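You operate a simulated robot arm through the tools that you are given. There is no shell and no other tool. Be economical: measure what you need, move in short steps, check, and stop when the job is done.

You run a simulated two-armed robot. Do the job below in one go: nothing can be reset, and whatever is moved stays where it is left.

JOB
Put the small red and blue brushes into the drying cabinet.
Fine: slide them in on the white tray; the hatch ends shut, the red slider open.

The check looks at the end state, three seconds after you hand in, the way a careful person would. Anything else that was tipped, shoved, dropped, spilled or broken makes it a failure.

ROBOT AND FRAMES
Two 6-joint arms with two-finger parallel grippers on one trunk, on a base that drives. Base frame: it is fixed to the floor where the robot stands at the start and does not move with it; the origin is under the middle of the robot, x ahead of it, y to its left, z up. Readings come in mm, degrees, newtons and seconds.
The left shoulder is at the start at [60, 187, 1097], the right one opposite. With the tool pointing down near the work surface each hand reaches from about 240 to 620 mm from the robot's upright axis, wherever it stands, measured 20 degrees to its own side. Places, roughly: clear hatch [800, -600, 800]; inside of the white tray [600, -600, 800]; red slider [800, -700, 1000]; yellow push bar [800, -400, 1000]. Payload 1.57 kg a hand.
The TCP of each hand is the grasp point between the finger pads, 30 mm short of the fingertips. In the tool frame z runs along the fingers and y along their closing line. Largest opening 110 mm; finger width 24, thickness 12; the body of the gripper, 48 by 112 mm, starts 78 mm behind the TCP.
Orientation is told as [roll, pitch, yaw] about the base's x, y, z axes, in that order, counted from this pose: with the fingers straight down and closing along the base's y, the tool's x points along the base's -x, its y along +y and its z along -z.

CONTROLS
- The arms move only by the tool move_arm. It takes "left_targets", "right_targets" or both (then of equal length, played together; a hand with none holds still); each is text: rows parted by semicolons, each of 7 numbers parted by spaces: the turn, a rotation vector about the base's x, y, z in degrees, then the shift along the base's x, y, z in mm, then the gripper command, from -1 (shut) to 1 (fully open), values between in proportion. In form: rx ry rz tx ty tz claw; .... A call has 1 to 10 rows; each row shifts and turns the commanded pose from where the row before left it. Rows are played at 5 a second. More than 50 mm and 8.6 degrees between two rows, or a gripper value outside its range, and nothing of the call is played. A pose out of reach is approached as far as the arm can. The call stops where the force on the tool passes 90 N (or 10 N more than at its start, if that is more) or the arm is blocked; 0.2 s more then pass. The fingers move at their own pace (about 153 mm/s each) and stop on an object; they squeeze with about 37 N. The grip force told is the motor's: it shows also when the fingers shut on nothing. Time passes only in rows, and 0.2 s behind the last, so rows that do not move let the fingers close. The reply holds the time, the measured pose of the TCP, the force on the tool along the base axes, the opening and the grip force, in the units named above and with some noise, with the torque about the TCP (base axes, N m) and any sound that the robot's microphone picked up.
- Cameras (640 x 400 px; columns grow to the right, rows downward): "scene" is now at [13.9, -28.8, 1644.5]; the picture's right is [-0.36, -0.93, 0.00], its down [-0.68, 0.27, -0.68] and it looks along [0.63, -0.25, -0.73] (base axes); focal length 269 px, centre (320, 200). "left" rides on the left gripper at [70, -16, -141] in its tool frame; the picture's right is [0.23, 0.97, 0.00], its down [-0.86, 0.20, -0.48] and it looks along [-0.47, 0.11, 0.88] (tool axes); focal length 222 px, centre (320, 200). "right" rides on the right gripper at [70, 16, -141] in its tool frame; the picture's right is [-0.23, 0.97, 0.00], its down [-0.86, -0.20, -0.48] and it looks along [-0.47, -0.11, 0.88] (tool axes); focal length 222 px, centre (320, 200). There is no depth. A picture from a camera that has moved, and an enlarged one, comes with that camera's place and axes in the base frame and with its lens.
- grab_frame(camera): a new picture of that camera. It takes no simulated time.
- slide_trunk(by): slides the trunk up (or, below 0, down) by that many mm; the arms and the scene camera ride with it, the base frame stays. It gives what a move gives, with no picture.
- roll_base(legs): drives the robot by 1 to 6 legs, each [ahead, left, turn to the left] in mm, mm and degrees, along the robot's own axes; the way and the turn of a leg run together, so that a leg with both is an arc; at most 1500 mm and 180 degrees a leg. The arms and the cameras ride along, it lands a little off, and it stops where it bumps. It gives what a move gives.
- head_to(pan, tilt): turns the head with the scene camera to pan (to the left, within 86 degrees either way) and tilt (down, from -29 to 69), counted from straight ahead of the robot. It gives what a move gives.
- zoom(camera, box): a new picture of the part [left, top, right, bottom] of that camera's present view, enlarged. It takes no simulated time.
- job_done(): hands the job in; it is judged then, once.

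Work in short steps. Places have to be worked out from the pictures, the camera data and where the tool is seen: move nearer, look again, correct. Check each grasp and each placing, and mend what went wrong. You have 120 turns and 92 pictures in all, those below and enlarged ones among them. Open the grippers and draw the arms clear of the work before you hand the job in, unless the task says otherwise; then end with one line.

The tools are called after "Emit:" as a command line: name --argument value ..., lists and objects as JSON in quotes. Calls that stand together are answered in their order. move_arm: Moves the arms, as the interface text tells. Its arguments: {"type":"object","properties":{"left_targets":{"type":"string"},"right_targets":{"type":"string"}},"required":[]} The other tools are called the same way: slide_trunk (by) slides the trunk up or down; roll_base (legs) drives the base; head_to (pan, tilt) turns the head that bears the scene camera; grab_frame (camera) takes a picture; zoom (camera, box) takes an enlarged picture of a part of a camera's view; job_done () hands the job in.

At the start:

```text
time_s: 0.0
left_eef_pos: [338.7, -52.3, 1329.7]
left_tool_rot: [0.0, 0.0, 0.0]
left_ft_force: [0.5, 0.5, -0.3]
left_ft_torque: [-0.03, -0.02, -0.02]
left_grip_width: 109.8
left_gripper_force: 0.1
right_eef_pos: [255.2, -314.5, 1269.4]
right_tool_rot: [0.1, 0.0, -0.1]
right_ft_force: [-0.6, 0.0, -0.3]
right_ft_torque: [0.01, 0.01, -0.01]
right_grip_width: 110.2
right_gripper_force: 0.0
trunk travel left (down, up): [-725.0, 265.0]
robot x, y, heading: [1.2, 6.2, -0.1]
head pan, tilt: [-21.4, 47.0]
```

scene: 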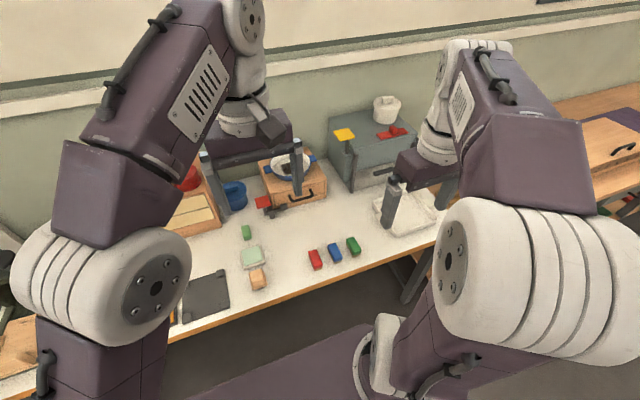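
right: 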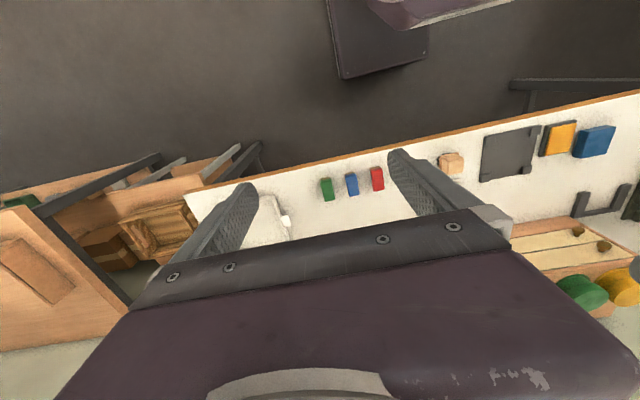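
left: 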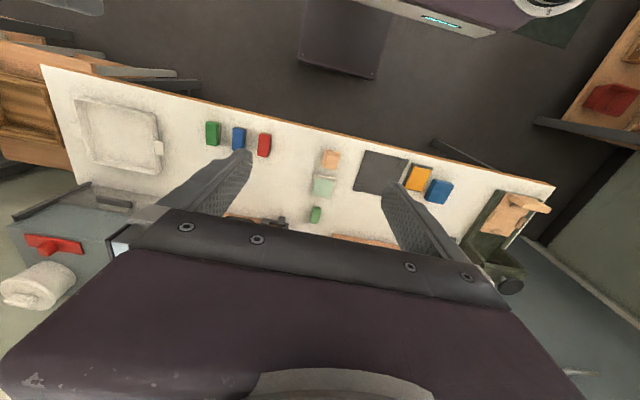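

The pictures show red, blue and green brushes on the table, a white tray on the right, and a grey cabinet behind it with a yellow bar and a red slider. I'll enlarge the cabinet and brush areas.

Emit:
zoom --camera "scene" --box '[280, 80, 480, 280]'

Emit:
zoom --camera "left" --box '[0, 60, 340, 320]'

```text
2.00 times, centred on (380, 180) of scene
camera zoom: at [13.9, -28.8, 1644.5], right [-0.36, -0.93, 0.0], down [-0.68, 0.27, -0.68], along [0.63, -0.25, -0.73], focal length 537 px, centre (200, 240)
```

zoom: 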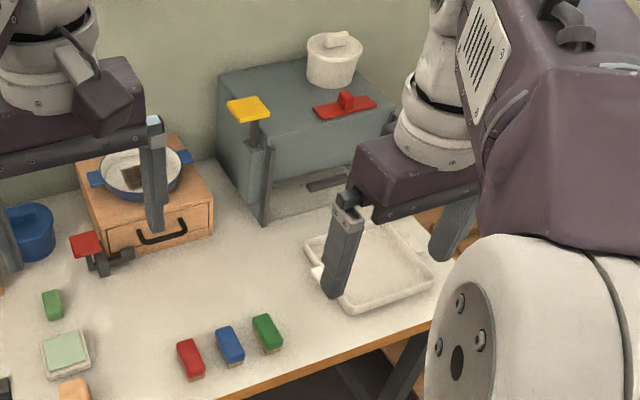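

```text
1.54 times, centred on (170, 190) of left
camera zoom: at [270.0, -69.1, 1470.8], right [-0.23, 0.97, 0.0], down [0.86, 0.2, 0.48], along [0.47, 0.11, -0.88], focal length 342 px, centre (551, 215)
```

zoom: 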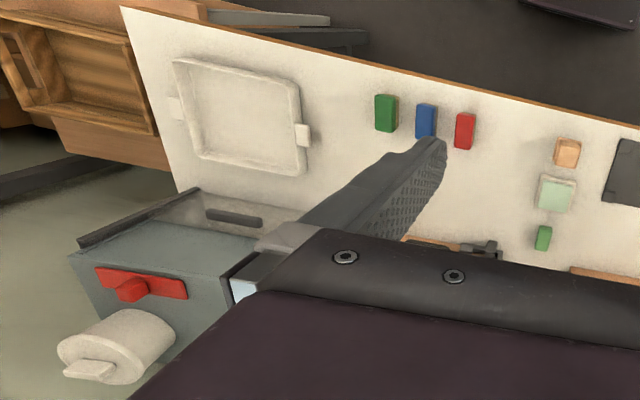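

I want an unobstructed look, so I'll pan the head around first.

Emit:
head_to --pan -45 --tilt 40

Emit:
grab_frame --camera "scene"

```text
time_s: 0.9
left_eef_pos: [339.9, -54.4, 1328.1]
left_tool_rot: [0.0, 0.0, 0.0]
left_ft_force: [-0.2, 0.1, 0.0]
left_ft_torque: [-0.01, 0.02, 0.01]
left_grip_width: 109.9
left_gripper_force: 0.1
right_eef_pos: [256.1, -314.5, 1269.3]
right_tool_rot: [-0.2, 0.0, -0.1]
right_ft_force: [-1.0, 0.1, 1.3]
right_ft_torque: [0.01, -0.02, 0.03]
right_grip_width: 110.0
right_gripper_force: 0.1
trunk travel left (down, up): [-725.0, 265.0]
robot x, y, heading: [-0.7, -0.9, -0.1]
head pan, tilt: [-45.0, 40.0]
```

```text
86 pictures are left
camera scene: at [-0.1, -59.8, 1654.6], right [-0.71, -0.71, 0.0], down [-0.46, 0.45, -0.77], along [0.54, -0.54, -0.64], focal length 269 px, centre (320, 200)
```

scene: 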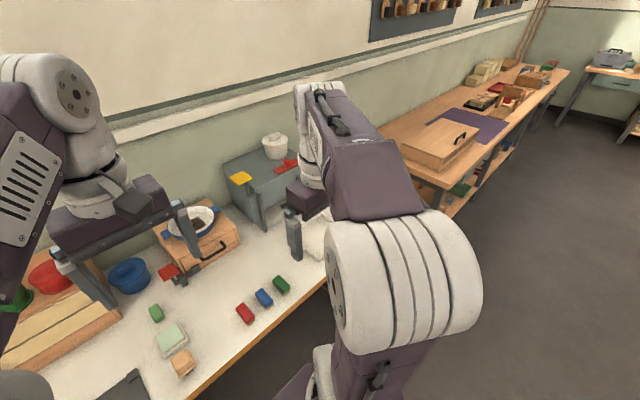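

The floor to the right is clear and the hands are well above everything, so I'll drive right by 420 mm and look at the cabinet.

Emit:
roll_base --legs '[[0, -420, 0]]'

Emit:
head_to --pan -5 --tilt 42

Emit:
grab_frame --camera "scene"

Emit:
grab_frame --camera "left"

```text
time_s: 3.4
left_eef_pos: [340.0, -471.3, 1329.6]
left_tool_rot: [-0.1, 0.1, -0.2]
left_ft_force: [0.2, -0.1, 0.4]
left_ft_torque: [0.0, 0.0, 0.0]
left_grip_width: 110.0
left_gripper_force: 0.0
right_eef_pos: [253.4, -733.5, 1269.9]
right_tool_rot: [-0.1, 0.0, -0.3]
right_ft_force: [0.4, -0.3, 0.3]
right_ft_torque: [0.01, -0.01, 0.0]
right_grip_width: 110.2
right_gripper_force: 0.0
trunk travel left (down, up): [-725.0, 265.0]
robot x, y, heading: [2.0, -416.4, -0.2]
head pan, tilt: [-45.0, 40.0]
```

```text
time_s: 4.5
left_eef_pos: [338.8, -471.8, 1327.9]
left_tool_rot: [0.0, 0.1, -0.3]
left_ft_force: [0.1, -0.2, 0.0]
left_ft_torque: [-0.01, 0.03, 0.0]
left_grip_width: 110.0
left_gripper_force: 0.1
right_eef_pos: [253.9, -732.7, 1269.0]
right_tool_rot: [0.1, 0.0, -0.3]
right_ft_force: [0.1, 0.2, 1.0]
right_ft_torque: [0.01, -0.01, -0.01]
right_grip_width: 109.8
right_gripper_force: 0.0
trunk travel left (down, up): [-725.0, 265.0]
robot x, y, heading: [1.7, -419.7, -0.4]
head pan, tilt: [-5.0, 42.0]
```

```text
85 pictures are left
camera scene: at [22.2, -424.4, 1651.7], right [-0.09, -1.0, 0.0], down [-0.67, 0.06, -0.74], along [0.74, -0.07, -0.67], focal length 269 px, centre (320, 200)
```

scene: 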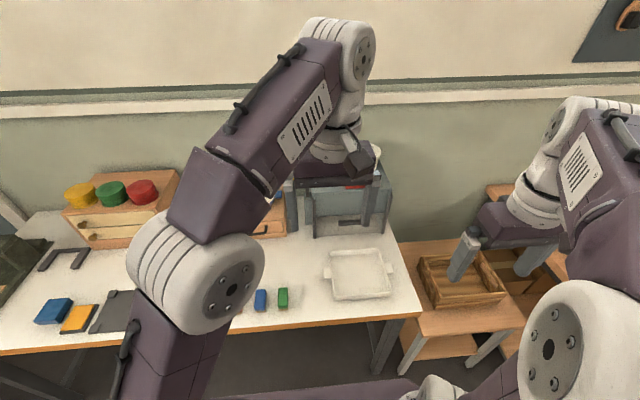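

```text
84 pictures are left
camera left: at [269.0, -487.2, 1470.8], right [-0.22, 0.97, 0.0], down [0.86, 0.2, 0.48], along [0.47, 0.11, -0.88], focal length 222 px, centre (320, 200)
```

left: 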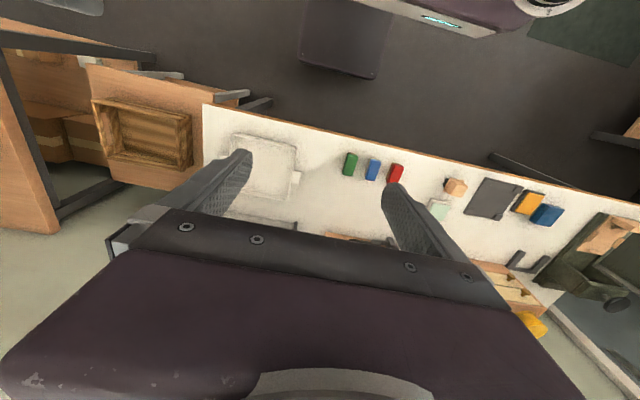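

The left arm blocks the view; I'll shift the left hand 250 mm to the left, still up high.

Emit:
move_arm --left_targets "0 0 0 0 50 0 1;0 0 0 0 50 0 1;0 0 0 0 50 0 1;0 0 0 0 50 0 1;0 0 0 0 50 0 1;0 0 0 0 50 0 1"

Emit:
zoom --camera "scene" --box '[240, 120, 440, 320]'

```text
time_s: 5.9
left_eef_pos: [334.2, -172.9, 1331.1]
left_tool_rot: [-0.1, 0.0, -0.2]
left_ft_force: [0.4, 0.0, -0.2]
left_ft_torque: [0.0, 0.02, -0.01]
left_grip_width: 110.2
left_gripper_force: 0.0
right_eef_pos: [252.6, -732.7, 1270.3]
right_tool_rot: [-0.1, 0.1, -0.2]
right_ft_force: [-0.3, 0.0, 0.3]
right_ft_torque: [-0.03, 0.02, -0.03]
right_grip_width: 110.0
right_gripper_force: 0.1
trunk travel left (down, up): [-725.0, 265.0]
robot x, y, heading: [-0.6, -418.0, -0.2]
head pan, tilt: [-5.0, 42.0]
```

```text
2.00 times, centred on (340, 220) of scene
camera zoom: at [22.2, -423.1, 1651.7], right [-0.09, -1.0, 0.0], down [-0.67, 0.06, -0.74], along [0.74, -0.07, -0.67], focal length 537 px, centre (280, 160)
```

zoom: 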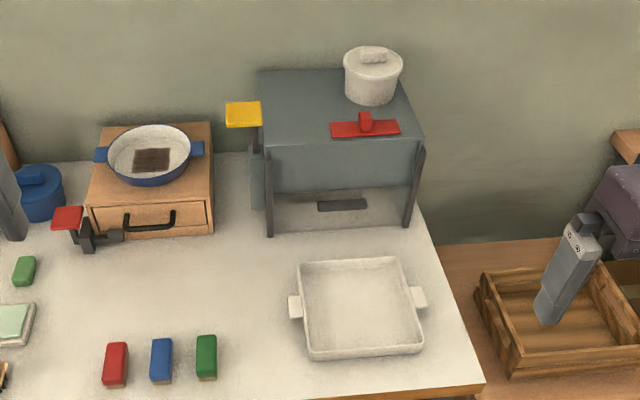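

Now I can see the layout: tray around (560,-620) in line with the cabinet front at x≈755, red brush near (487,-197), blue near (490,-277). I'll drive a bit closer and right, then look in detail.

Emit:
roll_base --legs '[[100, -60, 0]]'

Emit:
head_to --pan -8 --tilt 42

Emit:
grab_frame --camera "scene"

Emit:
zoom --camera "scene" --box '[250, 90, 390, 210]'

```text
time_s: 7.1
left_eef_pos: [431.2, -230.0, 1330.3]
left_tool_rot: [-0.1, -0.1, 0.0]
left_ft_force: [-0.6, 0.7, 0.3]
left_ft_torque: [-0.01, -0.04, 0.01]
left_grip_width: 109.8
left_gripper_force: 0.1
right_eef_pos: [354.1, -789.5, 1271.3]
right_tool_rot: [-0.1, -0.2, 0.1]
right_ft_force: [-0.9, -0.4, 0.7]
right_ft_torque: [-0.04, -0.01, 0.02]
right_grip_width: 110.0
right_gripper_force: 0.1
trunk travel left (down, up): [-725.0, 265.0]
robot x, y, heading: [97.7, -473.5, 0.3]
head pan, tilt: [-5.0, 42.0]
```

```text
time_s: 7.8
left_eef_pos: [432.8, -231.0, 1330.0]
left_tool_rot: [0.0, 0.0, 0.0]
left_ft_force: [-0.9, 0.5, -0.6]
left_ft_torque: [-0.02, -0.03, 0.0]
left_grip_width: 110.1
left_gripper_force: 0.1
right_eef_pos: [354.7, -790.0, 1268.7]
right_tool_rot: [0.1, 0.0, 0.1]
right_ft_force: [-0.1, -0.1, 0.2]
right_ft_torque: [-0.03, 0.01, 0.04]
right_grip_width: 110.1
right_gripper_force: 0.0
trunk travel left (down, up): [-725.0, 265.0]
robot x, y, heading: [100.6, -477.7, -0.0]
head pan, tilt: [-8.0, 42.0]
```

```text
82 pictures are left
camera scene: at [121.6, -486.9, 1651.7], right [-0.14, -0.99, 0.0], down [-0.66, 0.09, -0.74], along [0.74, -0.1, -0.67], focal length 269 px, centre (320, 200)
```

scene: 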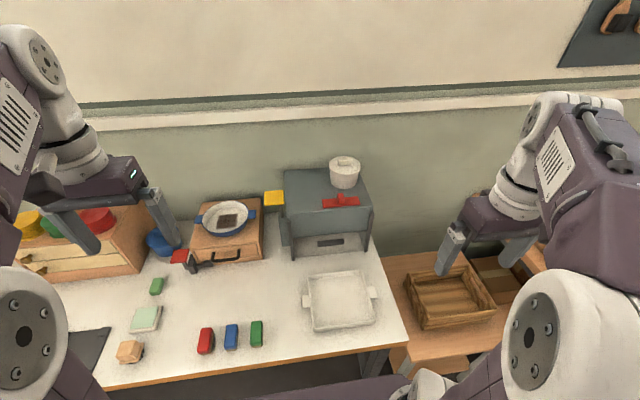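

```text
3.33 times, centred on (320, 150) of scene
camera zoom: at [121.6, -486.9, 1651.7], right [-0.14, -0.99, 0.0], down [-0.66, 0.09, -0.74], along [0.74, -0.1, -0.67], focal length 895 px, centre (320, 367)
```

zoom: 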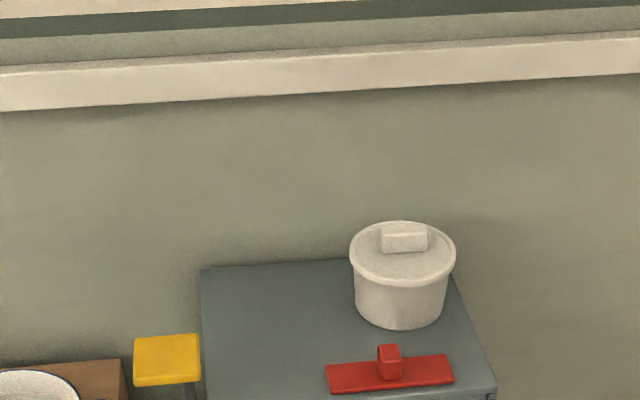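

Next I'll enlarge the brushes and the tray/cabinet front for accurate positions.

Emit:
zoom --camera "scene" --box '[180, 270, 390, 370]'

Emit:
zoom --camera "scene" --box '[240, 170, 400, 270]'

```text
3.05 times, centred on (285, 320) of scene
camera zoom: at [121.6, -486.9, 1651.7], right [-0.14, -0.99, 0.0], down [-0.66, 0.09, -0.74], along [0.74, -0.1, -0.67], focal length 818 px, centre (427, -166)
```

zoom: 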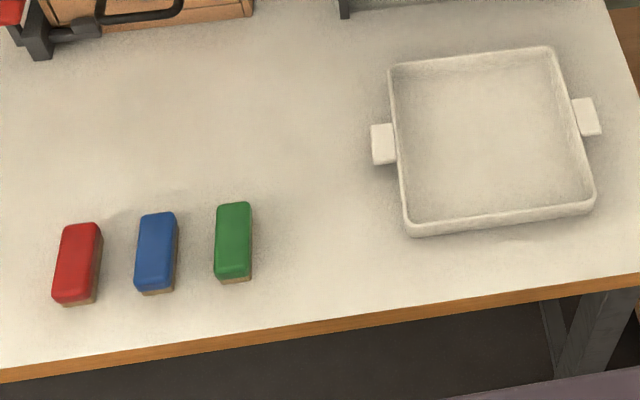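

```text
4.00 times, centred on (320, 220) of scene
camera zoom: at [121.6, -486.9, 1651.7], right [-0.14, -0.99, 0.0], down [-0.66, 0.09, -0.74], along [0.74, -0.1, -0.67], focal length 1074 px, centre (320, 120)
```

zoom: 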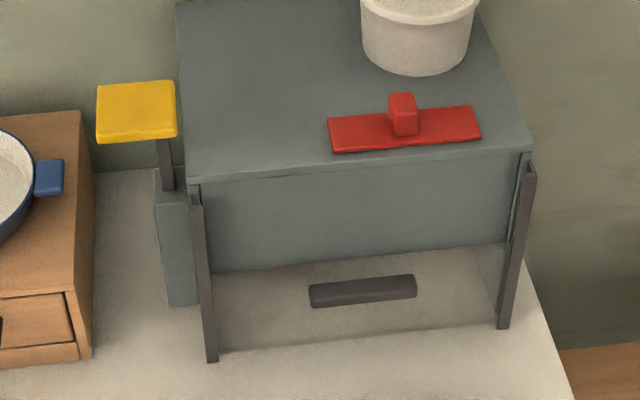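

The brushes lie along x, roughly 70 × 33 mm: red at (483,-194), blue at (482,-269). I'll lower the left hand above the red brush with the opening cut to about 70 mm, and look.

Emit:
move_arm --left_targets "0 0 0 10 8 -48 0.27;0 0 0 10 8 -48 0.27;0 0 0 10 8 -48 0.27;0 0 0 10 8 -48 0.27;0 0 0 10 5 -48 0.27;0 0 0 0 0 -48 0.27;0 0 0 0 0 -42 0.27;0 0 0 0 0 0 0.27"

Emit:
grab_frame --camera "left"

Emit:
grab_frame --camera "scene"

```text
time_s: 9.6
left_eef_pos: [481.9, -195.7, 1000.5]
left_tool_rot: [0.0, 0.0, 0.1]
left_ft_force: [-0.2, 0.8, 0.0]
left_ft_torque: [-0.01, 0.0, 0.02]
left_grip_width: 70.1
left_gripper_force: 0.1
right_eef_pos: [355.1, -791.0, 1269.8]
right_tool_rot: [-0.1, 0.0, 0.1]
right_ft_force: [0.0, 0.2, 0.4]
right_ft_torque: [0.0, -0.03, 0.01]
right_grip_width: 110.1
right_gripper_force: 0.0
trunk travel left (down, up): [-725.0, 265.0]
robot x, y, heading: [101.9, -474.4, -0.2]
head pan, tilt: [-8.0, 42.0]
```

```text
78 pictures are left
camera left: at [412.5, -211.6, 1142.2], right [-0.23, 0.97, 0.0], down [0.85, 0.2, 0.48], along [0.47, 0.11, -0.88], focal length 222 px, centre (320, 200)
```

left: 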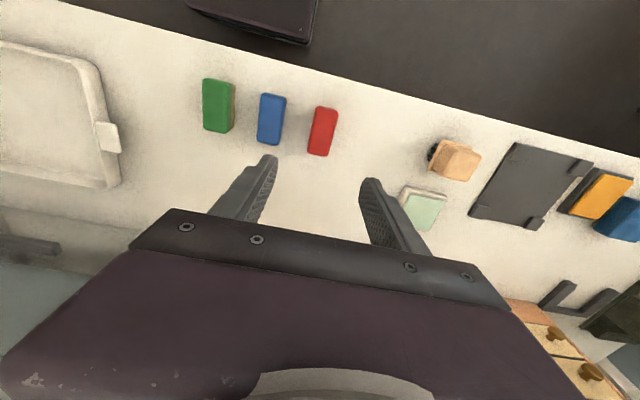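

```text
77 pictures are left
camera scene: at [120.9, -487.1, 1651.7], right [-0.14, -0.99, 0.0], down [-0.66, 0.09, -0.74], along [0.74, -0.1, -0.67], focal length 269 px, centre (320, 200)
```

scene: 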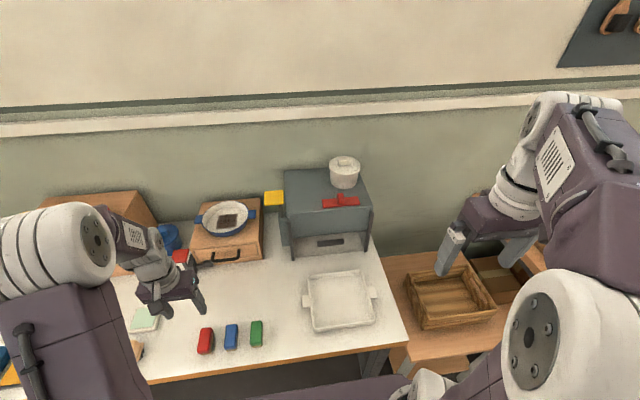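

Both cameras agree: red at (480,-193), its axis along x. I'll go down to z≈818 around it.

Emit:
move_arm --left_targets "0 0 0 -2 2.5 -48 0.27;0 0 0 0 0 -48 0.27;0 0 0 0 0 -40 0.27;0 0 0 0 0 -24 0.27;0 0 0 0 0 -20 0.27;0 0 0 0 0 0 0.27"

Emit:
grab_frame --camera "left"

```text
time_s: 11.0
left_eef_pos: [480.3, -191.2, 820.4]
left_tool_rot: [0.0, 0.0, 0.0]
left_ft_force: [0.4, -0.1, -0.4]
left_ft_torque: [0.0, -0.02, 0.0]
left_grip_width: 69.9
left_gripper_force: 0.1
right_eef_pos: [355.0, -790.6, 1269.1]
right_tool_rot: [0.0, 0.1, 0.1]
right_ft_force: [-0.3, 0.9, 0.2]
right_ft_torque: [0.0, -0.02, 0.01]
right_grip_width: 109.8
right_gripper_force: 0.1
trunk travel left (down, up): [-725.0, 265.0]
robot x, y, heading: [104.1, -475.4, 0.1]
head pan, tilt: [-8.0, 42.0]
```

```text
76 pictures are left
camera left: at [410.7, -207.0, 961.8], right [-0.23, 0.97, 0.0], down [0.85, 0.2, 0.48], along [0.47, 0.11, -0.88], focal length 222 px, centre (320, 200)
```

left: 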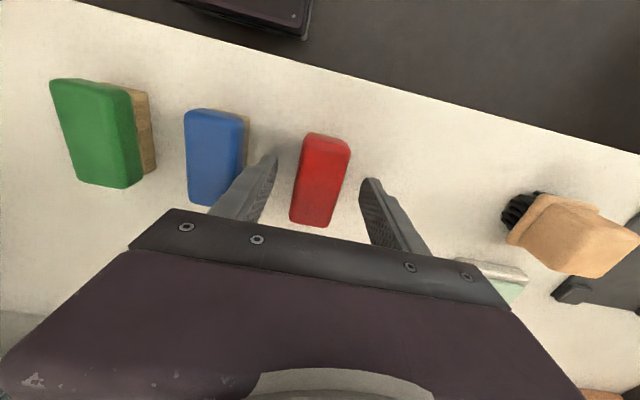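

The fingers straddle the red brush and it's centred near the TCP. I'll close and lift 60 mm.

Emit:
move_arm --left_targets "0 0 0 0 0 0 -1;0 0 0 0 0 0 -1;0 0 0 0 0 0 -1;0 0 0 0 0 30 -1;0 0 0 0 0 30 -1;0 0 0 0 0 40 -1"

Emit:
grab_frame --camera "left"

```text
time_s: 12.4
left_eef_pos: [480.5, -193.0, 922.8]
left_tool_rot: [0.0, -0.1, 0.1]
left_ft_force: [0.0, 0.5, -0.5]
left_ft_torque: [0.02, -0.01, 0.0]
left_grip_width: 32.7
left_gripper_force: 37.1
right_eef_pos: [354.5, -791.6, 1270.8]
right_tool_rot: [0.0, -0.1, 0.1]
right_ft_force: [-0.8, 0.4, -0.7]
right_ft_torque: [0.0, 0.02, 0.0]
right_grip_width: 109.8
right_gripper_force: 0.1
trunk travel left (down, up): [-725.0, 265.0]
robot x, y, heading: [100.3, -478.4, 0.2]
head pan, tilt: [-8.0, 42.0]
```

```text
75 pictures are left
camera left: at [411.1, -209.1, 1064.2], right [-0.23, 0.97, 0.0], down [0.85, 0.2, 0.48], along [0.47, 0.11, -0.88], focal length 222 px, centre (320, 200)
```

left: 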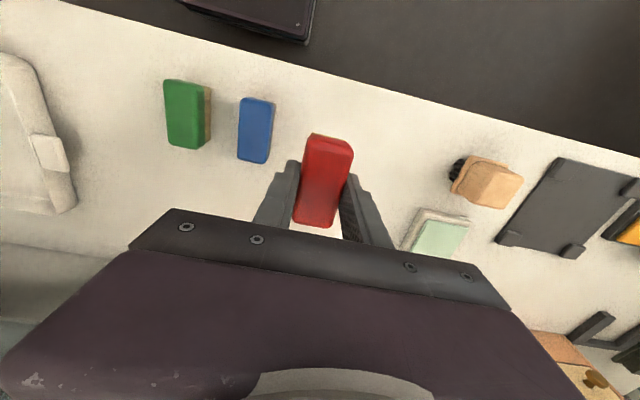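

Red is held (32.7 mm wide). I'll carry it over the tray at (565,-575).

Emit:
move_arm --left_targets "0 0 0 10.6 -47.8 0 -1;0 0 0 10.6 -47.8 0 -1;0 0 0 10.6 -47.8 0 -1;0 0 0 10.6 -47.8 0 -1;0 0 0 10.6 -47.8 0 -1;0 0 0 10.6 -47.8 0 -1;0 0 0 10.6 -47.8 0 -1;0 0 0 10.6 -47.8 0 -1;0 0 0 0 0 0 -1"

Emit:
grab_frame --camera "left"

Emit:
grab_frame --camera "scene"

```text
time_s: 14.4
left_eef_pos: [560.8, -574.5, 919.2]
left_tool_rot: [0.0, -0.1, 0.1]
left_ft_force: [0.0, -0.6, -0.8]
left_ft_torque: [0.03, 0.02, 0.01]
left_grip_width: 32.6
left_gripper_force: 36.8
right_eef_pos: [355.1, -790.0, 1269.5]
right_tool_rot: [-0.1, 0.0, 0.0]
right_ft_force: [-1.1, 0.2, -0.7]
right_ft_torque: [0.0, 0.0, 0.01]
right_grip_width: 110.4
right_gripper_force: 0.1
trunk travel left (down, up): [-725.0, 265.0]
robot x, y, heading: [101.9, -475.4, 0.1]
head pan, tilt: [-8.0, 42.0]
```

```text
74 pictures are left
camera left: at [491.7, -591.2, 1061.4], right [-0.23, 0.97, 0.0], down [0.85, 0.2, 0.48], along [0.47, 0.11, -0.88], focal length 222 px, centre (320, 200)
```

left: 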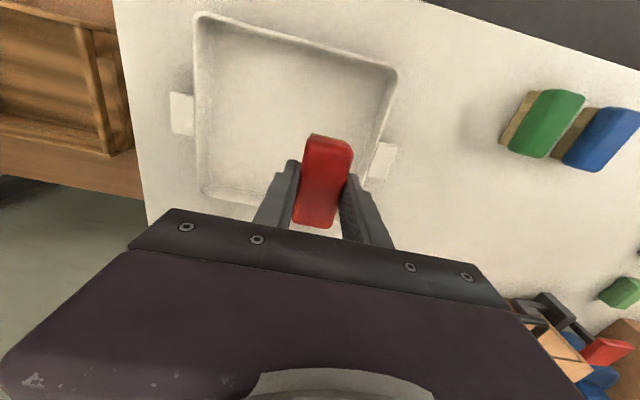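

```text
73 pictures are left
camera scene: at [121.3, -485.9, 1651.7], right [-0.14, -0.99, 0.0], down [-0.66, 0.09, -0.74], along [0.74, -0.1, -0.67], focal length 269 px, centre (320, 200)
```

scene: 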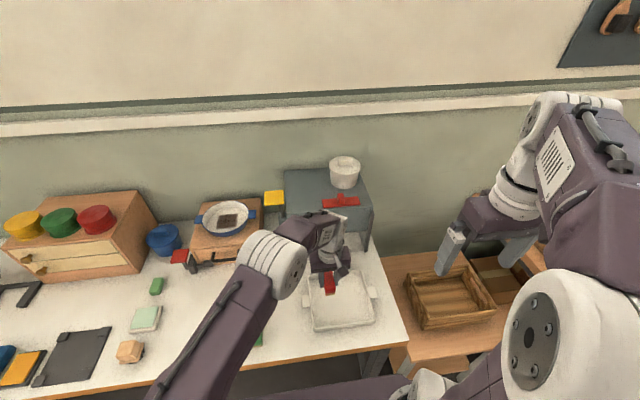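

The tray spans about x 470–650, y -520 to -710, and the red brush is over its left half. I'll lower it to about z=830 and read the force.

Emit:
move_arm --left_targets "0 0 0 0 0 -40 -1;0 0 0 0 0 -30 -1;0 0 0 0 0 -15 -1;0 0 0 0 0 -5 -1;0 0 0 0 0 0 -1"

Emit:
grab_frame --camera "left"

```text
time_s: 15.6
left_eef_pos: [565.2, -574.1, 831.1]
left_tool_rot: [0.1, 0.0, 0.0]
left_ft_force: [0.3, -0.1, -0.2]
left_ft_torque: [0.03, -0.01, -0.03]
left_grip_width: 32.7
left_gripper_force: 36.7
right_eef_pos: [355.3, -790.1, 1269.4]
right_tool_rot: [-0.1, 0.1, 0.0]
right_ft_force: [-0.2, 0.0, 0.3]
right_ft_torque: [0.01, -0.03, 0.0]
right_grip_width: 109.9
right_gripper_force: 0.0
trunk travel left (down, up): [-725.0, 265.0]
robot x, y, heading: [100.7, -477.1, 0.2]
head pan, tilt: [-8.0, 42.0]
```

```text
72 pictures are left
camera left: at [495.4, -590.1, 972.6], right [-0.23, 0.97, 0.0], down [0.85, 0.2, 0.48], along [0.47, 0.11, -0.88], focal length 222 px, centre (320, 200)
```

left: 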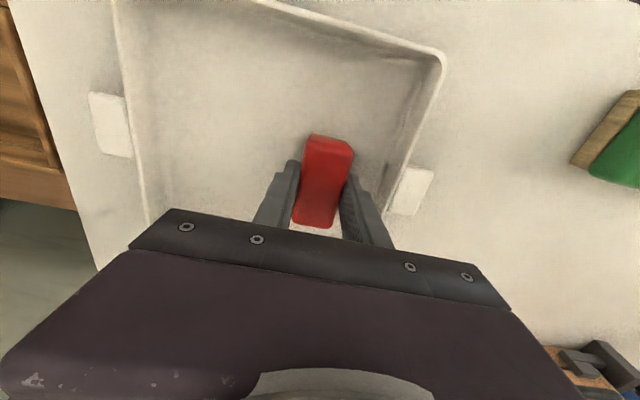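

No contact yet at z=831. I'll lower 5 mm more.

Emit:
move_arm --left_targets "0 0 0 0 0 -2 -1;0 0 0 0 0 -1.5 -1;0 0 0 0 0 -1.5 -1;0 0 0 0 0 0 -1"

```text
time_s: 16.6
left_eef_pos: [565.6, -573.8, 826.4]
left_tool_rot: [-0.1, 0.1, 0.1]
left_ft_force: [0.1, -0.2, -0.1]
left_ft_torque: [0.01, 0.0, 0.01]
left_grip_width: 32.8
left_gripper_force: 36.9
right_eef_pos: [354.9, -791.0, 1270.2]
right_tool_rot: [0.0, -0.1, 0.1]
right_ft_force: [-0.5, -0.3, 1.3]
right_ft_torque: [0.01, 0.03, 0.0]
right_grip_width: 109.8
right_gripper_force: 0.0
trunk travel left (down, up): [-725.0, 265.0]
robot x, y, heading: [98.0, -474.7, -0.1]
head pan, tilt: [-8.0, 42.0]
```

Still free; I'll go 3 mm further, then release with a small opening and rise.

Emit:
move_arm --left_targets "0 0 0 0 0 -1.5 -1;0 0 0 0 0 -1.5 -1;0 0 0 0 0 0 -1"

```text
time_s: 17.4
left_eef_pos: [564.5, -573.4, 825.6]
left_tool_rot: [-0.2, -0.3, 0.1]
left_ft_force: [3.9, -0.3, 22.5]
left_ft_torque: [0.06, 0.33, -0.01]
left_grip_width: 33.0
left_gripper_force: 37.2
right_eef_pos: [353.2, -789.2, 1269.8]
right_tool_rot: [0.0, -0.1, 0.1]
right_ft_force: [0.0, 0.4, 0.4]
right_ft_torque: [0.0, -0.02, 0.0]
right_grip_width: 110.0
right_gripper_force: 0.1
trunk travel left (down, up): [-725.0, 265.0]
robot x, y, heading: [98.2, -472.4, 0.3]
head pan, tilt: [-8.0, 42.0]
```

Contact at z≈825.6. I'll ease 1.5 mm up, open to about 60 mm, and rise.

Emit:
move_arm --left_targets "0 0 0 0 0 1.5 -1;0 0 0 0 0 0 0.05;0 0 0 0 0 0 0.05;0 0 0 0 0 40 0.05;0 0 0 0 0 50 0.05;0 0 0 0 0 30 0.05"

Emit:
grab_frame --camera "left"

```text
time_s: 18.8
left_eef_pos: [565.5, -575.5, 943.0]
left_tool_rot: [0.1, 0.0, 0.2]
left_ft_force: [0.5, 0.3, -0.4]
left_ft_torque: [0.03, -0.01, 0.02]
left_grip_width: 57.8
left_gripper_force: 0.1
right_eef_pos: [354.1, -790.1, 1268.7]
right_tool_rot: [0.1, 0.1, 0.1]
right_ft_force: [0.8, -0.1, -0.1]
right_ft_torque: [0.0, 0.04, -0.01]
right_grip_width: 110.0
right_gripper_force: 0.1
trunk travel left (down, up): [-725.0, 265.0]
robot x, y, heading: [97.7, -479.9, -0.2]
head pan, tilt: [-8.0, 42.0]
```

```text
71 pictures are left
camera left: at [495.4, -592.1, 1084.5], right [-0.23, 0.97, 0.0], down [0.86, 0.2, 0.48], along [0.47, 0.11, -0.88], focal length 222 px, centre (320, 200)
```

left: 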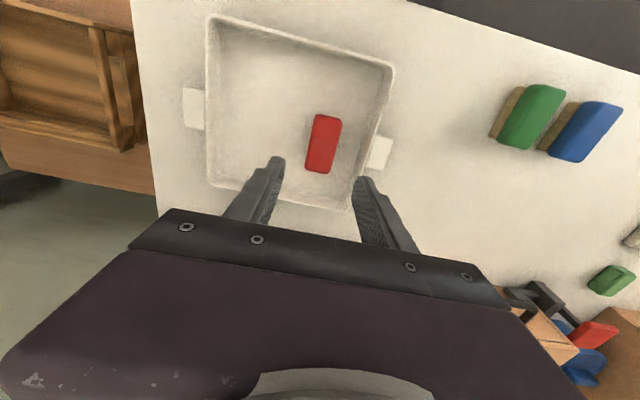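

Red lies flat in the tray. Now I'll move to above blue at (480,-268) and descend to z≈880.

Emit:
move_arm --left_targets "0 0 0 -12 43.9 0 0.27;0 0 0 -12 43.9 0 0.27;0 0 0 -12 43.9 0 0.27;0 0 0 -12 43.9 0 0.27;0 0 0 -12 43.9 0 0.27;0 0 0 -12 43.9 0 0.27;0 0 0 -13 44 0 0.27;0 0 0 0 0 -30 0.27;0 0 0 0 0 -30 0.27;0 0 0 0 0 0 0.27"

Emit:
grab_frame --camera "left"

```text
time_s: 21.0
left_eef_pos: [481.0, -266.5, 887.4]
left_tool_rot: [0.0, -0.2, 0.2]
left_ft_force: [-0.4, 0.4, 0.1]
left_ft_torque: [-0.01, -0.03, 0.0]
left_grip_width: 70.0
left_gripper_force: 0.1
right_eef_pos: [353.3, -790.6, 1269.9]
right_tool_rot: [-0.1, -0.1, 0.1]
right_ft_force: [0.2, 0.1, 0.7]
right_ft_torque: [0.01, -0.02, -0.03]
right_grip_width: 110.2
right_gripper_force: 0.1
trunk travel left (down, up): [-725.0, 265.0]
robot x, y, heading: [99.0, -476.3, 0.2]
head pan, tilt: [-8.0, 42.0]
```

```text
70 pictures are left
camera left: at [410.8, -281.4, 1028.8], right [-0.23, 0.97, 0.0], down [0.85, 0.2, 0.48], along [0.47, 0.11, -0.88], focal length 222 px, centre (320, 200)
```

left: 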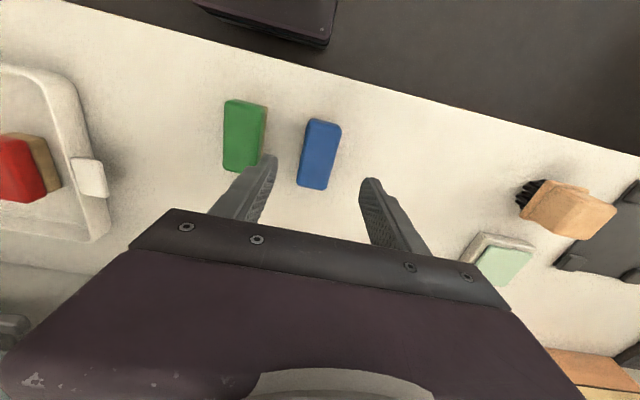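

Blue is at (476,-267), right under the hand. I'll narrow slightly, descend, grip and lift.

Emit:
move_arm --left_targets "0 0 0 -3 0 -20 0.15;0 0 0 0 0 -25 0.15;0 0 0 0 0 -21 0.15;0 0 0 0 0 0 0.15;0 0 0 0 0 0 -1;0 0 0 0 0 0 -1;0 0 0 0 0 0 -1;0 0 0 0 0 40 -1;0 0 0 0 0 50 -1;0 0 0 0 0 10 -1"

Emit:
grab_frame --camera "left"

```text
time_s: 23.2
left_eef_pos: [477.8, -267.5, 918.6]
left_tool_rot: [0.0, 0.0, 0.1]
left_ft_force: [0.2, -0.8, -0.4]
left_ft_torque: [0.0, 0.03, 0.02]
left_grip_width: 32.9
left_gripper_force: 36.9
right_eef_pos: [355.8, -791.0, 1268.2]
right_tool_rot: [0.0, 0.1, 0.1]
right_ft_force: [0.3, 0.0, 0.2]
right_ft_torque: [0.01, -0.01, 0.01]
right_grip_width: 110.0
right_gripper_force: 0.0
trunk travel left (down, up): [-725.0, 265.0]
robot x, y, heading: [101.0, -474.1, 0.5]
head pan, tilt: [-8.0, 42.0]
```

```text
69 pictures are left
camera left: at [408.5, -283.2, 1060.5], right [-0.23, 0.97, 0.0], down [0.86, 0.2, 0.48], along [0.47, 0.11, -0.88], focal length 222 px, centre (320, 200)
```

left: 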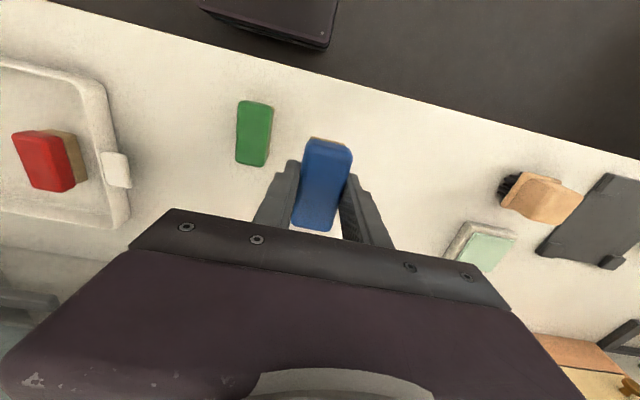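

Blue is held. I'll carry it to the right half of the tray at (562,-650).

Emit:
move_arm --left_targets "0 0 0 10.5 -47.8 0 -1;0 0 0 10.5 -47.8 0 -1;0 0 0 10.5 -47.8 0 -1;0 0 0 10.5 -47.8 0 -1;0 0 0 10.5 -47.8 0 -1;0 0 0 10.5 -47.8 0 -1;0 0 0 10.5 -47.8 0 -1;0 0 0 10.5 -47.8 0 -1;0 0 0 0 0 0 -1;0 0 0 0 0 0 -1"

Emit:
grab_frame --camera "left"

```text
time_s: 25.4
left_eef_pos: [562.2, -646.4, 919.0]
left_tool_rot: [-0.1, 0.0, 0.1]
left_ft_force: [0.4, 0.5, -0.4]
left_ft_torque: [0.02, 0.02, 0.03]
left_grip_width: 33.1
left_gripper_force: 37.2
right_eef_pos: [354.3, -790.9, 1269.6]
right_tool_rot: [0.0, 0.1, 0.1]
right_ft_force: [-0.4, 0.1, 0.3]
right_ft_torque: [0.01, -0.01, -0.03]
right_grip_width: 110.1
right_gripper_force: 0.1
trunk travel left (down, up): [-725.0, 265.0]
robot x, y, heading: [101.7, -475.6, 0.5]
head pan, tilt: [-8.0, 42.0]
```

```text
68 pictures are left
camera left: at [492.7, -662.8, 1061.8], right [-0.23, 0.97, 0.0], down [0.85, 0.2, 0.48], along [0.47, 0.11, -0.88], focal length 222 px, centre (320, 200)
```

left: 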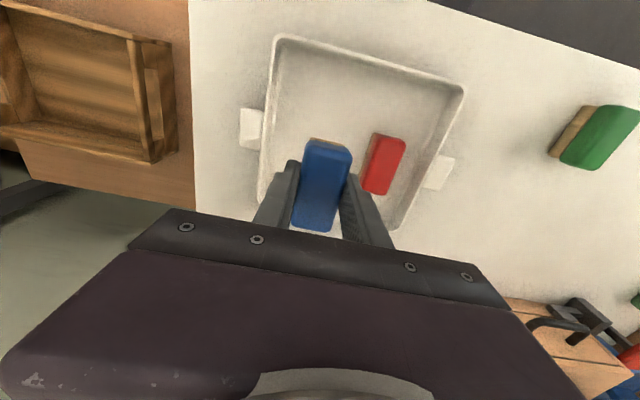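

Clearance on both sides is good. I'll lower to z≈825, release and rise.

Emit:
move_arm --left_targets "0 0 0 0 0 -45 -1;0 0 0 0 0 -35 -1;0 0 0 0 0 -11 -1;0 0 0 0 0 -1.5 -1;0 0 0 0 0 -1.5 -1;0 0 0 0 0 0 -1"

```text
time_s: 26.8
left_eef_pos: [553.4, -639.3, 830.6]
left_tool_rot: [-0.1, -0.1, 0.2]
left_ft_force: [0.5, 0.1, -0.4]
left_ft_torque: [-0.02, -0.03, -0.01]
left_grip_width: 33.0
left_gripper_force: 36.7
left hand out of reach, approached as far as the arm can: row 2, 5
right_eef_pos: [355.1, -791.6, 1269.4]
right_tool_rot: [0.0, 0.0, 0.0]
right_ft_force: [-0.1, -0.5, 1.1]
right_ft_torque: [0.01, 0.0, 0.01]
right_grip_width: 110.1
right_gripper_force: 0.3
trunk travel left (down, up): [-725.0, 265.0]
robot x, y, heading: [100.0, -472.8, 0.3]
head pan, tilt: [-8.0, 42.0]
```

The left hand hit its reach limit at (553,-639,831). I'll pull it back slightly toward the robot, then check the pose.

Emit:
move_arm --left_targets "0 0 0 -10 4 0 -1;0 0 0 0 0 0 -1"

```text
time_s: 27.4
left_eef_pos: [546.6, -639.1, 830.3]
left_tool_rot: [0.0, 0.1, 0.1]
left_ft_force: [0.0, -0.9, -0.7]
left_ft_torque: [-0.01, 0.01, 0.0]
left_grip_width: 33.0
left_gripper_force: 37.3
left hand out of reach, approached as far as the arm can: row 1
right_eef_pos: [354.8, -791.1, 1268.6]
right_tool_rot: [0.1, 0.0, 0.2]
right_ft_force: [0.1, 0.8, 0.4]
right_ft_torque: [0.02, 0.01, -0.01]
right_grip_width: 110.1
right_gripper_force: 0.1
trunk travel left (down, up): [-725.0, 265.0]
robot x, y, heading: [96.6, -478.0, -0.2]
head pan, tilt: [-8.0, 42.0]
```

Still marginal, so a bit more pull back.

Emit:
move_arm --left_targets "0 0 0 -8 4 0 -1;0 0 0 0 0 0 -1"

```text
time_s: 28.0
left_eef_pos: [544.9, -640.1, 826.5]
left_tool_rot: [0.1, 0.0, 0.1]
left_ft_force: [-0.1, -1.1, -0.1]
left_ft_torque: [-0.01, 0.01, 0.02]
left_grip_width: 32.7
left_gripper_force: 37.1
left hand out of reach, approached as far as the arm can: row 1
right_eef_pos: [354.5, -790.6, 1269.8]
right_tool_rot: [0.0, 0.0, 0.1]
right_ft_force: [-0.4, 0.4, -0.5]
right_ft_torque: [0.02, -0.03, 0.0]
right_grip_width: 110.0
right_gripper_force: 0.0
trunk travel left (down, up): [-725.0, 265.0]
robot x, y, heading: [100.0, -476.2, 0.2]
head pan, tilt: [-8.0, 42.0]
```

At z=826.5, only a couple of mm above contact. I'll lower 2–3 mm, release, rise straight up and look.

Emit:
move_arm --left_targets "0 0 0 -2 2 -2 -1;0 0 0 0 0 0 -1;0 0 0 0 0 0 0.05;0 0 0 0 0 0 0.05;0 0 0 0 0 40 0.05;0 0 0 0 0 50 0.05;0 0 0 0 0 10 0.05"

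Emit:
grab_frame --camera "left"

```text
time_s: 29.6
left_eef_pos: [556.5, -649.3, 922.2]
left_tool_rot: [0.1, 0.1, 0.1]
left_ft_force: [-0.2, -0.7, 0.0]
left_ft_torque: [0.01, 0.04, -0.02]
left_grip_width: 57.8
left_gripper_force: 0.0
left hand out of reach, approached as far as the arm can: row 5, 6
right_eef_pos: [356.0, -789.6, 1270.7]
right_tool_rot: [0.0, 0.0, 0.1]
right_ft_force: [0.6, 0.3, 0.6]
right_ft_torque: [0.01, -0.01, -0.01]
right_grip_width: 110.2
right_gripper_force: 0.0
trunk travel left (down, up): [-725.0, 265.0]
robot x, y, heading: [96.7, -474.4, -0.0]
head pan, tilt: [-8.0, 42.0]
```

```text
67 pictures are left
camera left: at [486.4, -665.5, 1063.9], right [-0.23, 0.97, 0.0], down [0.86, 0.2, 0.48], along [0.46, 0.11, -0.88], focal length 222 px, centre (320, 200)
```

left: 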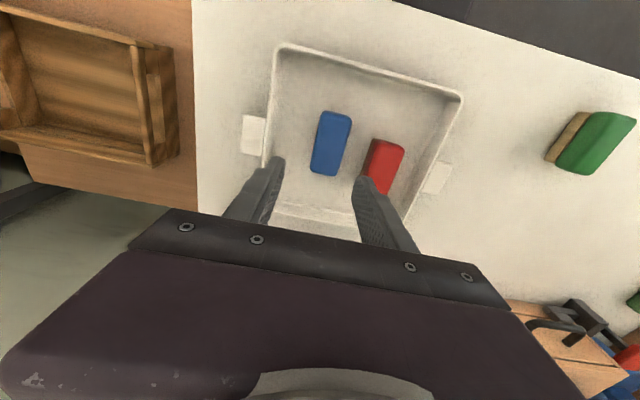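

Both brushes lie flat in the tray. I'll raise the left hand and draw it left, clear of the tray.

Emit:
move_arm --left_targets "0 0 0 -5 0 45 -1;0 0 0 -10 20 45 -1;0 0 0 -10 40 25 -1;0 0 0 -10 45 15 -1;0 0 0 -10 45 10 -1;0 0 0 -10 45 0 -1;0 0 0 0 45 0 -1"

Emit:
roll_base --legs '[[40, 0, 0]]'

Emit:
grab_frame --camera "scene"

```text
refused: row 2 steps farther than a row can; nothing moved
```

```text
time_s: 30.4
left_eef_pos: [588.7, -649.7, 924.4]
left_tool_rot: [0.2, -0.3, 0.1]
left_ft_force: [0.0, -0.1, -0.3]
left_ft_torque: [-0.02, -0.08, 0.0]
left_grip_width: 57.8
left_gripper_force: 0.1
right_eef_pos: [387.3, -790.8, 1271.7]
right_tool_rot: [0.0, -0.3, 0.1]
right_ft_force: [-0.6, 0.3, 0.2]
right_ft_torque: [0.0, -0.04, 0.01]
right_grip_width: 109.9
right_gripper_force: 0.1
trunk travel left (down, up): [-725.0, 265.0]
robot x, y, heading: [132.8, -478.2, 0.1]
head pan, tilt: [-8.0, 42.0]
```

```text
66 pictures are left
camera scene: at [152.6, -486.8, 1651.8], right [-0.14, -0.99, 0.0], down [-0.66, 0.09, -0.75], along [0.74, -0.1, -0.67], focal length 269 px, centre (320, 200)
```

scene: 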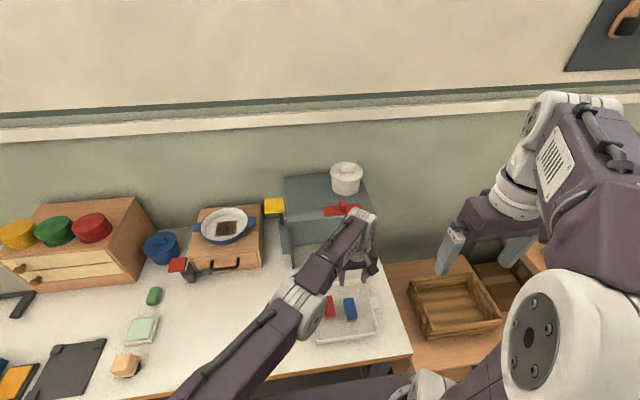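

Base is at x≈133, nothing touched. Now I'll raise the left hand, draw it left and tilt the fingers forward 45° so the camera looks at the cabinet.

Emit:
move_arm --left_targets "0 0 0 -5 0 45 -1;0 0 0 -10 10 45 -1;0 -5 0 -5 25 40 -1;0 -5 0 0 35 30 -1;0 -7 0 0 40 20 -1;0 -7 0 0 40 10 -1;0 -7 0 0 40 0 -1;0 -7 0 0 30 0 -1;0 -7 0 0 0 0 -1;0 0 0 0 0 0 -1"

Emit:
grab_frame --camera "left"

Emit:
grab_frame --camera "scene"

```text
time_s: 32.6
left_eef_pos: [718.8, -641.0, 1196.0]
left_tool_rot: [0.2, -41.2, 0.1]
left_ft_force: [0.3, 0.2, 1.5]
left_ft_torque: [0.0, -0.01, -0.01]
left_grip_width: 0.1
left_gripper_force: 21.4
left hand out of reach, approached as far as the arm can: row 1, 2, 3, 4, 5, 6, 7, 8, 9
right_eef_pos: [393.0, -788.9, 1269.9]
right_tool_rot: [0.0, -0.1, 0.2]
right_ft_force: [-0.3, -0.2, 0.3]
right_ft_torque: [0.01, -0.01, -0.01]
right_grip_width: 110.1
right_gripper_force: 0.1
trunk travel left (down, up): [-725.0, 265.0]
robot x, y, heading: [137.7, -473.8, 0.0]
head pan, tilt: [-8.0, 42.0]
```

```text
65 pictures are left
camera left: at [574.6, -657.3, 1256.2], right [-0.17, 0.97, -0.15], down [0.33, 0.2, 0.92], along [0.93, 0.11, -0.35], focal length 222 px, centre (320, 200)
```

left: 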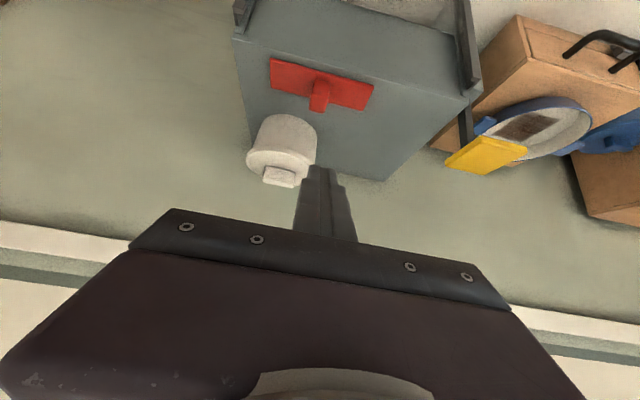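

```text
64 pictures are left
camera scene: at [159.6, -486.7, 1651.7], right [-0.14, -0.99, 0.0], down [-0.66, 0.09, -0.74], along [0.74, -0.1, -0.67], focal length 269 px, centre (320, 200)
```

scene: 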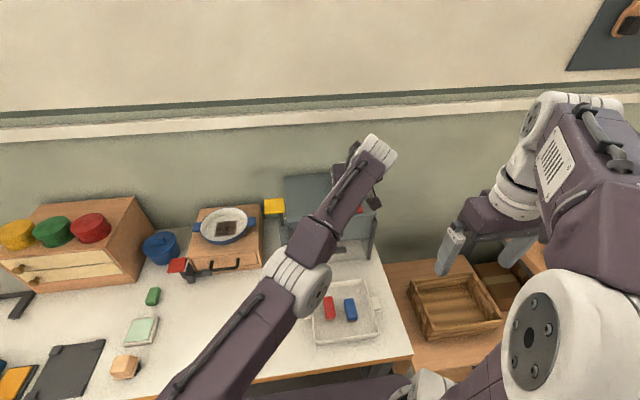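

The left arm was at its reach limit and hasn't followed the command. I'll pull it gently back in -x and +y and see.

Emit:
move_arm --left_targets "0 0 0 0 0 0 -1;0 0 0 0 0 0 -1;0 0 0 0 0 0 -1"

```text
time_s: 33.4
left_eef_pos: [719.5, -639.8, 1195.4]
left_tool_rot: [0.2, -41.2, 0.1]
left_ft_force: [-0.3, 0.8, -0.1]
left_ft_torque: [0.03, 0.03, 0.01]
left_grip_width: 0.1
left_gripper_force: 21.5
right_eef_pos: [393.6, -789.7, 1270.1]
right_tool_rot: [0.0, 0.0, 0.1]
right_ft_force: [0.5, -0.8, -0.2]
right_ft_torque: [0.0, -0.01, 0.01]
right_grip_width: 110.2
right_gripper_force: 0.1
trunk travel left (down, up): [-725.0, 265.0]
robot x, y, heading: [136.2, -476.3, -0.0]
head pan, tilt: [-8.0, 42.0]
```

The command has reset to the measured pose. I'll move toward the robot and left in modest steps.

Emit:
move_arm --left_targets "0 0 0 -20 20 0 -1;0 0 0 -20 20 0 -1;0 0 0 -20 20 0 -1;0 0 0 0 0 0 -1"

```text
time_s: 34.4
left_eef_pos: [713.7, -635.0, 1214.2]
left_tool_rot: [0.2, -41.3, 0.1]
left_ft_force: [-0.4, 0.1, 0.3]
left_ft_torque: [0.02, 0.01, 0.01]
left_grip_width: 0.0
left_gripper_force: 21.6
left hand out of reach, approached as far as the arm can: row 1, 2, 3
right_eef_pos: [393.7, -790.4, 1270.3]
right_tool_rot: [0.0, 0.0, 0.2]
right_ft_force: [-0.6, 0.5, 0.0]
right_ft_torque: [0.02, 0.0, -0.01]
right_grip_width: 110.1
right_gripper_force: 0.0
trunk travel left (down, up): [-725.0, 265.0]
robot x, y, heading: [136.3, -475.5, 0.1]
head pan, tilt: [-8.0, 42.0]
```

The arm is near-straight; I'll try pulling radially back toward the shoulder.

Emit:
move_arm --left_targets "0 0 0 -39 26 -9 -1;0 0 0 -39 26 -9 -1;0 0 0 -39 26 -9 -1;0 0 0 -39 26 -9 -1"

Emit:
grab_frame --camera "scene"

```text
time_s: 35.4
left_eef_pos: [693.9, -644.1, 1233.0]
left_tool_rot: [0.1, -41.2, 0.0]
left_ft_force: [-0.2, 1.1, -0.1]
left_ft_torque: [0.01, 0.01, -0.01]
left_grip_width: 0.2
left_gripper_force: 21.5
left hand out of reach, approached as far as the arm can: row 1, 2, 3, 4
right_eef_pos: [392.5, -791.1, 1269.7]
right_tool_rot: [0.0, 0.0, 0.0]
right_ft_force: [-0.4, 0.3, 0.2]
right_ft_torque: [0.02, 0.02, -0.01]
right_grip_width: 109.8
right_gripper_force: 0.0
trunk travel left (down, up): [-725.0, 265.0]
robot x, y, heading: [139.1, -475.6, 0.0]
head pan, tilt: [-8.0, 42.0]
```

```text
63 pictures are left
camera scene: at [159.4, -487.0, 1651.7], right [-0.14, -0.99, 0.0], down [-0.66, 0.09, -0.74], along [0.74, -0.1, -0.67], focal length 269 px, centre (320, 200)
```

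scene: 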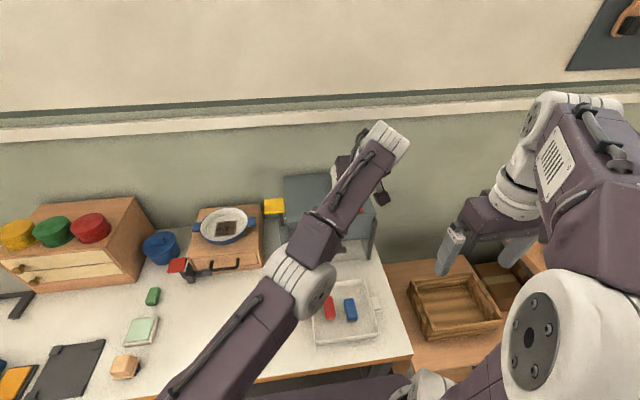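

The orientation looks like the binding limit (a wrist joint). I'll rotate the pitch back upright without shifting.

Emit:
move_arm --left_targets "0 7 0 0 0 0 -1;0 7 0 0 0 0 -1;0 7 0 0 0 0 -1;0 7 0 0 0 0 -1;0 7 0 0 0 0 -1;0 6 0 0 0 0 -1;0 0 0 0 0 0 -1"

```text
time_s: 37.0
left_eef_pos: [631.2, -597.5, 1195.5]
left_tool_rot: [0.2, -13.9, 0.1]
left_ft_force: [0.2, -0.1, 0.5]
left_ft_torque: [0.04, 0.02, -0.01]
left_grip_width: 0.2
left_gripper_force: 20.9
left hand out of reach, approached as far as the arm can: row 1, 2, 3, 4, 5, 6
right_eef_pos: [393.7, -791.4, 1269.7]
right_tool_rot: [0.0, 0.0, 0.1]
right_ft_force: [0.2, 1.6, -0.7]
right_ft_torque: [0.0, -0.01, -0.02]
right_grip_width: 109.9
right_gripper_force: 0.0
trunk travel left (down, up): [-725.0, 265.0]
robot x, y, heading: [139.6, -477.2, -0.4]
head pan, tilt: [-8.0, 42.0]
```

That helped. I'll continue to upright while drawing toward the shoulder.

Emit:
move_arm --left_targets "0 7 0 -25 25 0 -1;0 7 0 -25 25 0 -1;0 0 0 -25 25 0 -1;0 0 0 -25 25 0 -1;0 0 0 -20 30 0 -1;0 0 0 0 40 0 -1;0 0 0 0 0 0 -1"

```text
time_s: 38.6
left_eef_pos: [626.5, -505.4, 1193.1]
left_tool_rot: [0.2, 0.1, 0.1]
left_ft_force: [1.2, 0.5, -0.9]
left_ft_torque: [0.0, -0.01, 0.01]
left_grip_width: 0.0
left_gripper_force: 21.4
left hand out of reach, approached as far as the arm can: row 1, 3, 4, 5, 6
right_eef_pos: [392.1, -791.2, 1271.0]
right_tool_rot: [0.0, 0.0, 0.0]
right_ft_force: [-0.1, -0.6, -0.1]
right_ft_torque: [-0.01, -0.02, -0.01]
right_grip_width: 110.0
right_gripper_force: 0.0
trunk travel left (down, up): [-725.0, 265.0]
robot x, y, heading: [136.2, -474.7, 0.3]
head pan, tilt: [-8.0, 42.0]
```

Upright again. I'll keep drawing back and left to get the elbow bent.

Emit:
move_arm --left_targets "0 0 0 -30 30 0 -1;0 0 0 -30 30 0 -1;0 0 0 -30 30 0 -1;0 0 0 -30 30 0 -1;0 0 0 -30 30 0 -1;0 0 0 0 0 0 -1"

Emit:
grab_frame --camera "scene"

```text
time_s: 40.0
left_eef_pos: [654.7, -437.7, 1191.9]
left_tool_rot: [0.2, 0.2, 0.1]
left_ft_force: [0.6, -0.7, 0.6]
left_ft_torque: [0.03, 0.01, 0.0]
left_grip_width: 0.0
left_gripper_force: 21.0
left hand out of reach, approached as far as the arm can: row 1, 2, 3, 4, 5
right_eef_pos: [393.3, -790.5, 1269.2]
right_tool_rot: [0.0, 0.0, 0.1]
right_ft_force: [1.1, 0.7, 0.1]
right_ft_torque: [0.02, 0.01, -0.02]
right_grip_width: 110.1
right_gripper_force: 0.0
trunk travel left (down, up): [-725.0, 265.0]
robot x, y, heading: [134.4, -476.9, -0.0]
head pan, tilt: [-8.0, 42.0]
```

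```text
62 pictures are left
camera scene: at [159.6, -487.3, 1651.7], right [-0.14, -0.99, 0.0], down [-0.66, 0.09, -0.74], along [0.74, -0.1, -0.67], focal length 269 px, centre (320, 200)
```

scene: 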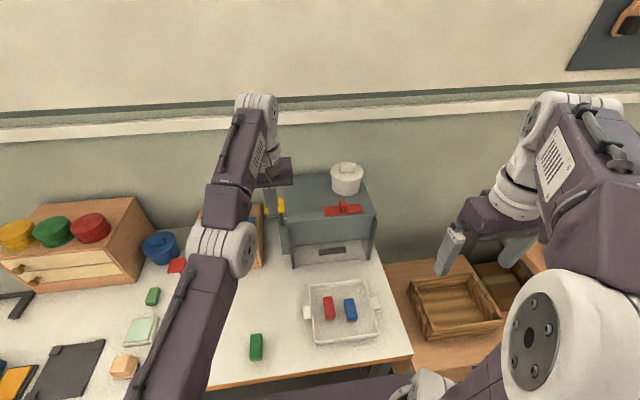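

The elbow is still straight. I'll pull along the true wrist-to-shoulder line (back and down) with large steps.

Emit:
move_arm --left_targets "0 0 0 -38 12 -28 -1;0 0 0 -38 12 -28 -1;0 0 0 -38 12 -28 -1;0 0 0 0 0 0 -1"

```text
time_s: 41.0
left_eef_pos: [655.8, -437.2, 1192.0]
left_tool_rot: [0.2, 0.2, 0.1]
left_ft_force: [0.7, -0.8, 0.4]
left_ft_torque: [0.0, -0.04, 0.01]
left_grip_width: 0.1
left_gripper_force: 21.2
left hand out of reach, approached as far as the arm can: row 1, 2, 3
right_eef_pos: [392.1, -790.6, 1269.7]
right_tool_rot: [0.0, 0.0, 0.1]
right_ft_force: [0.4, 0.0, 0.6]
right_ft_torque: [0.03, 0.01, -0.01]
right_grip_width: 110.0
right_gripper_force: 0.1
trunk travel left (down, up): [-725.0, 265.0]
robot x, y, heading: [135.7, -476.3, 0.0]
head pan, tilt: [-8.0, 42.0]
```

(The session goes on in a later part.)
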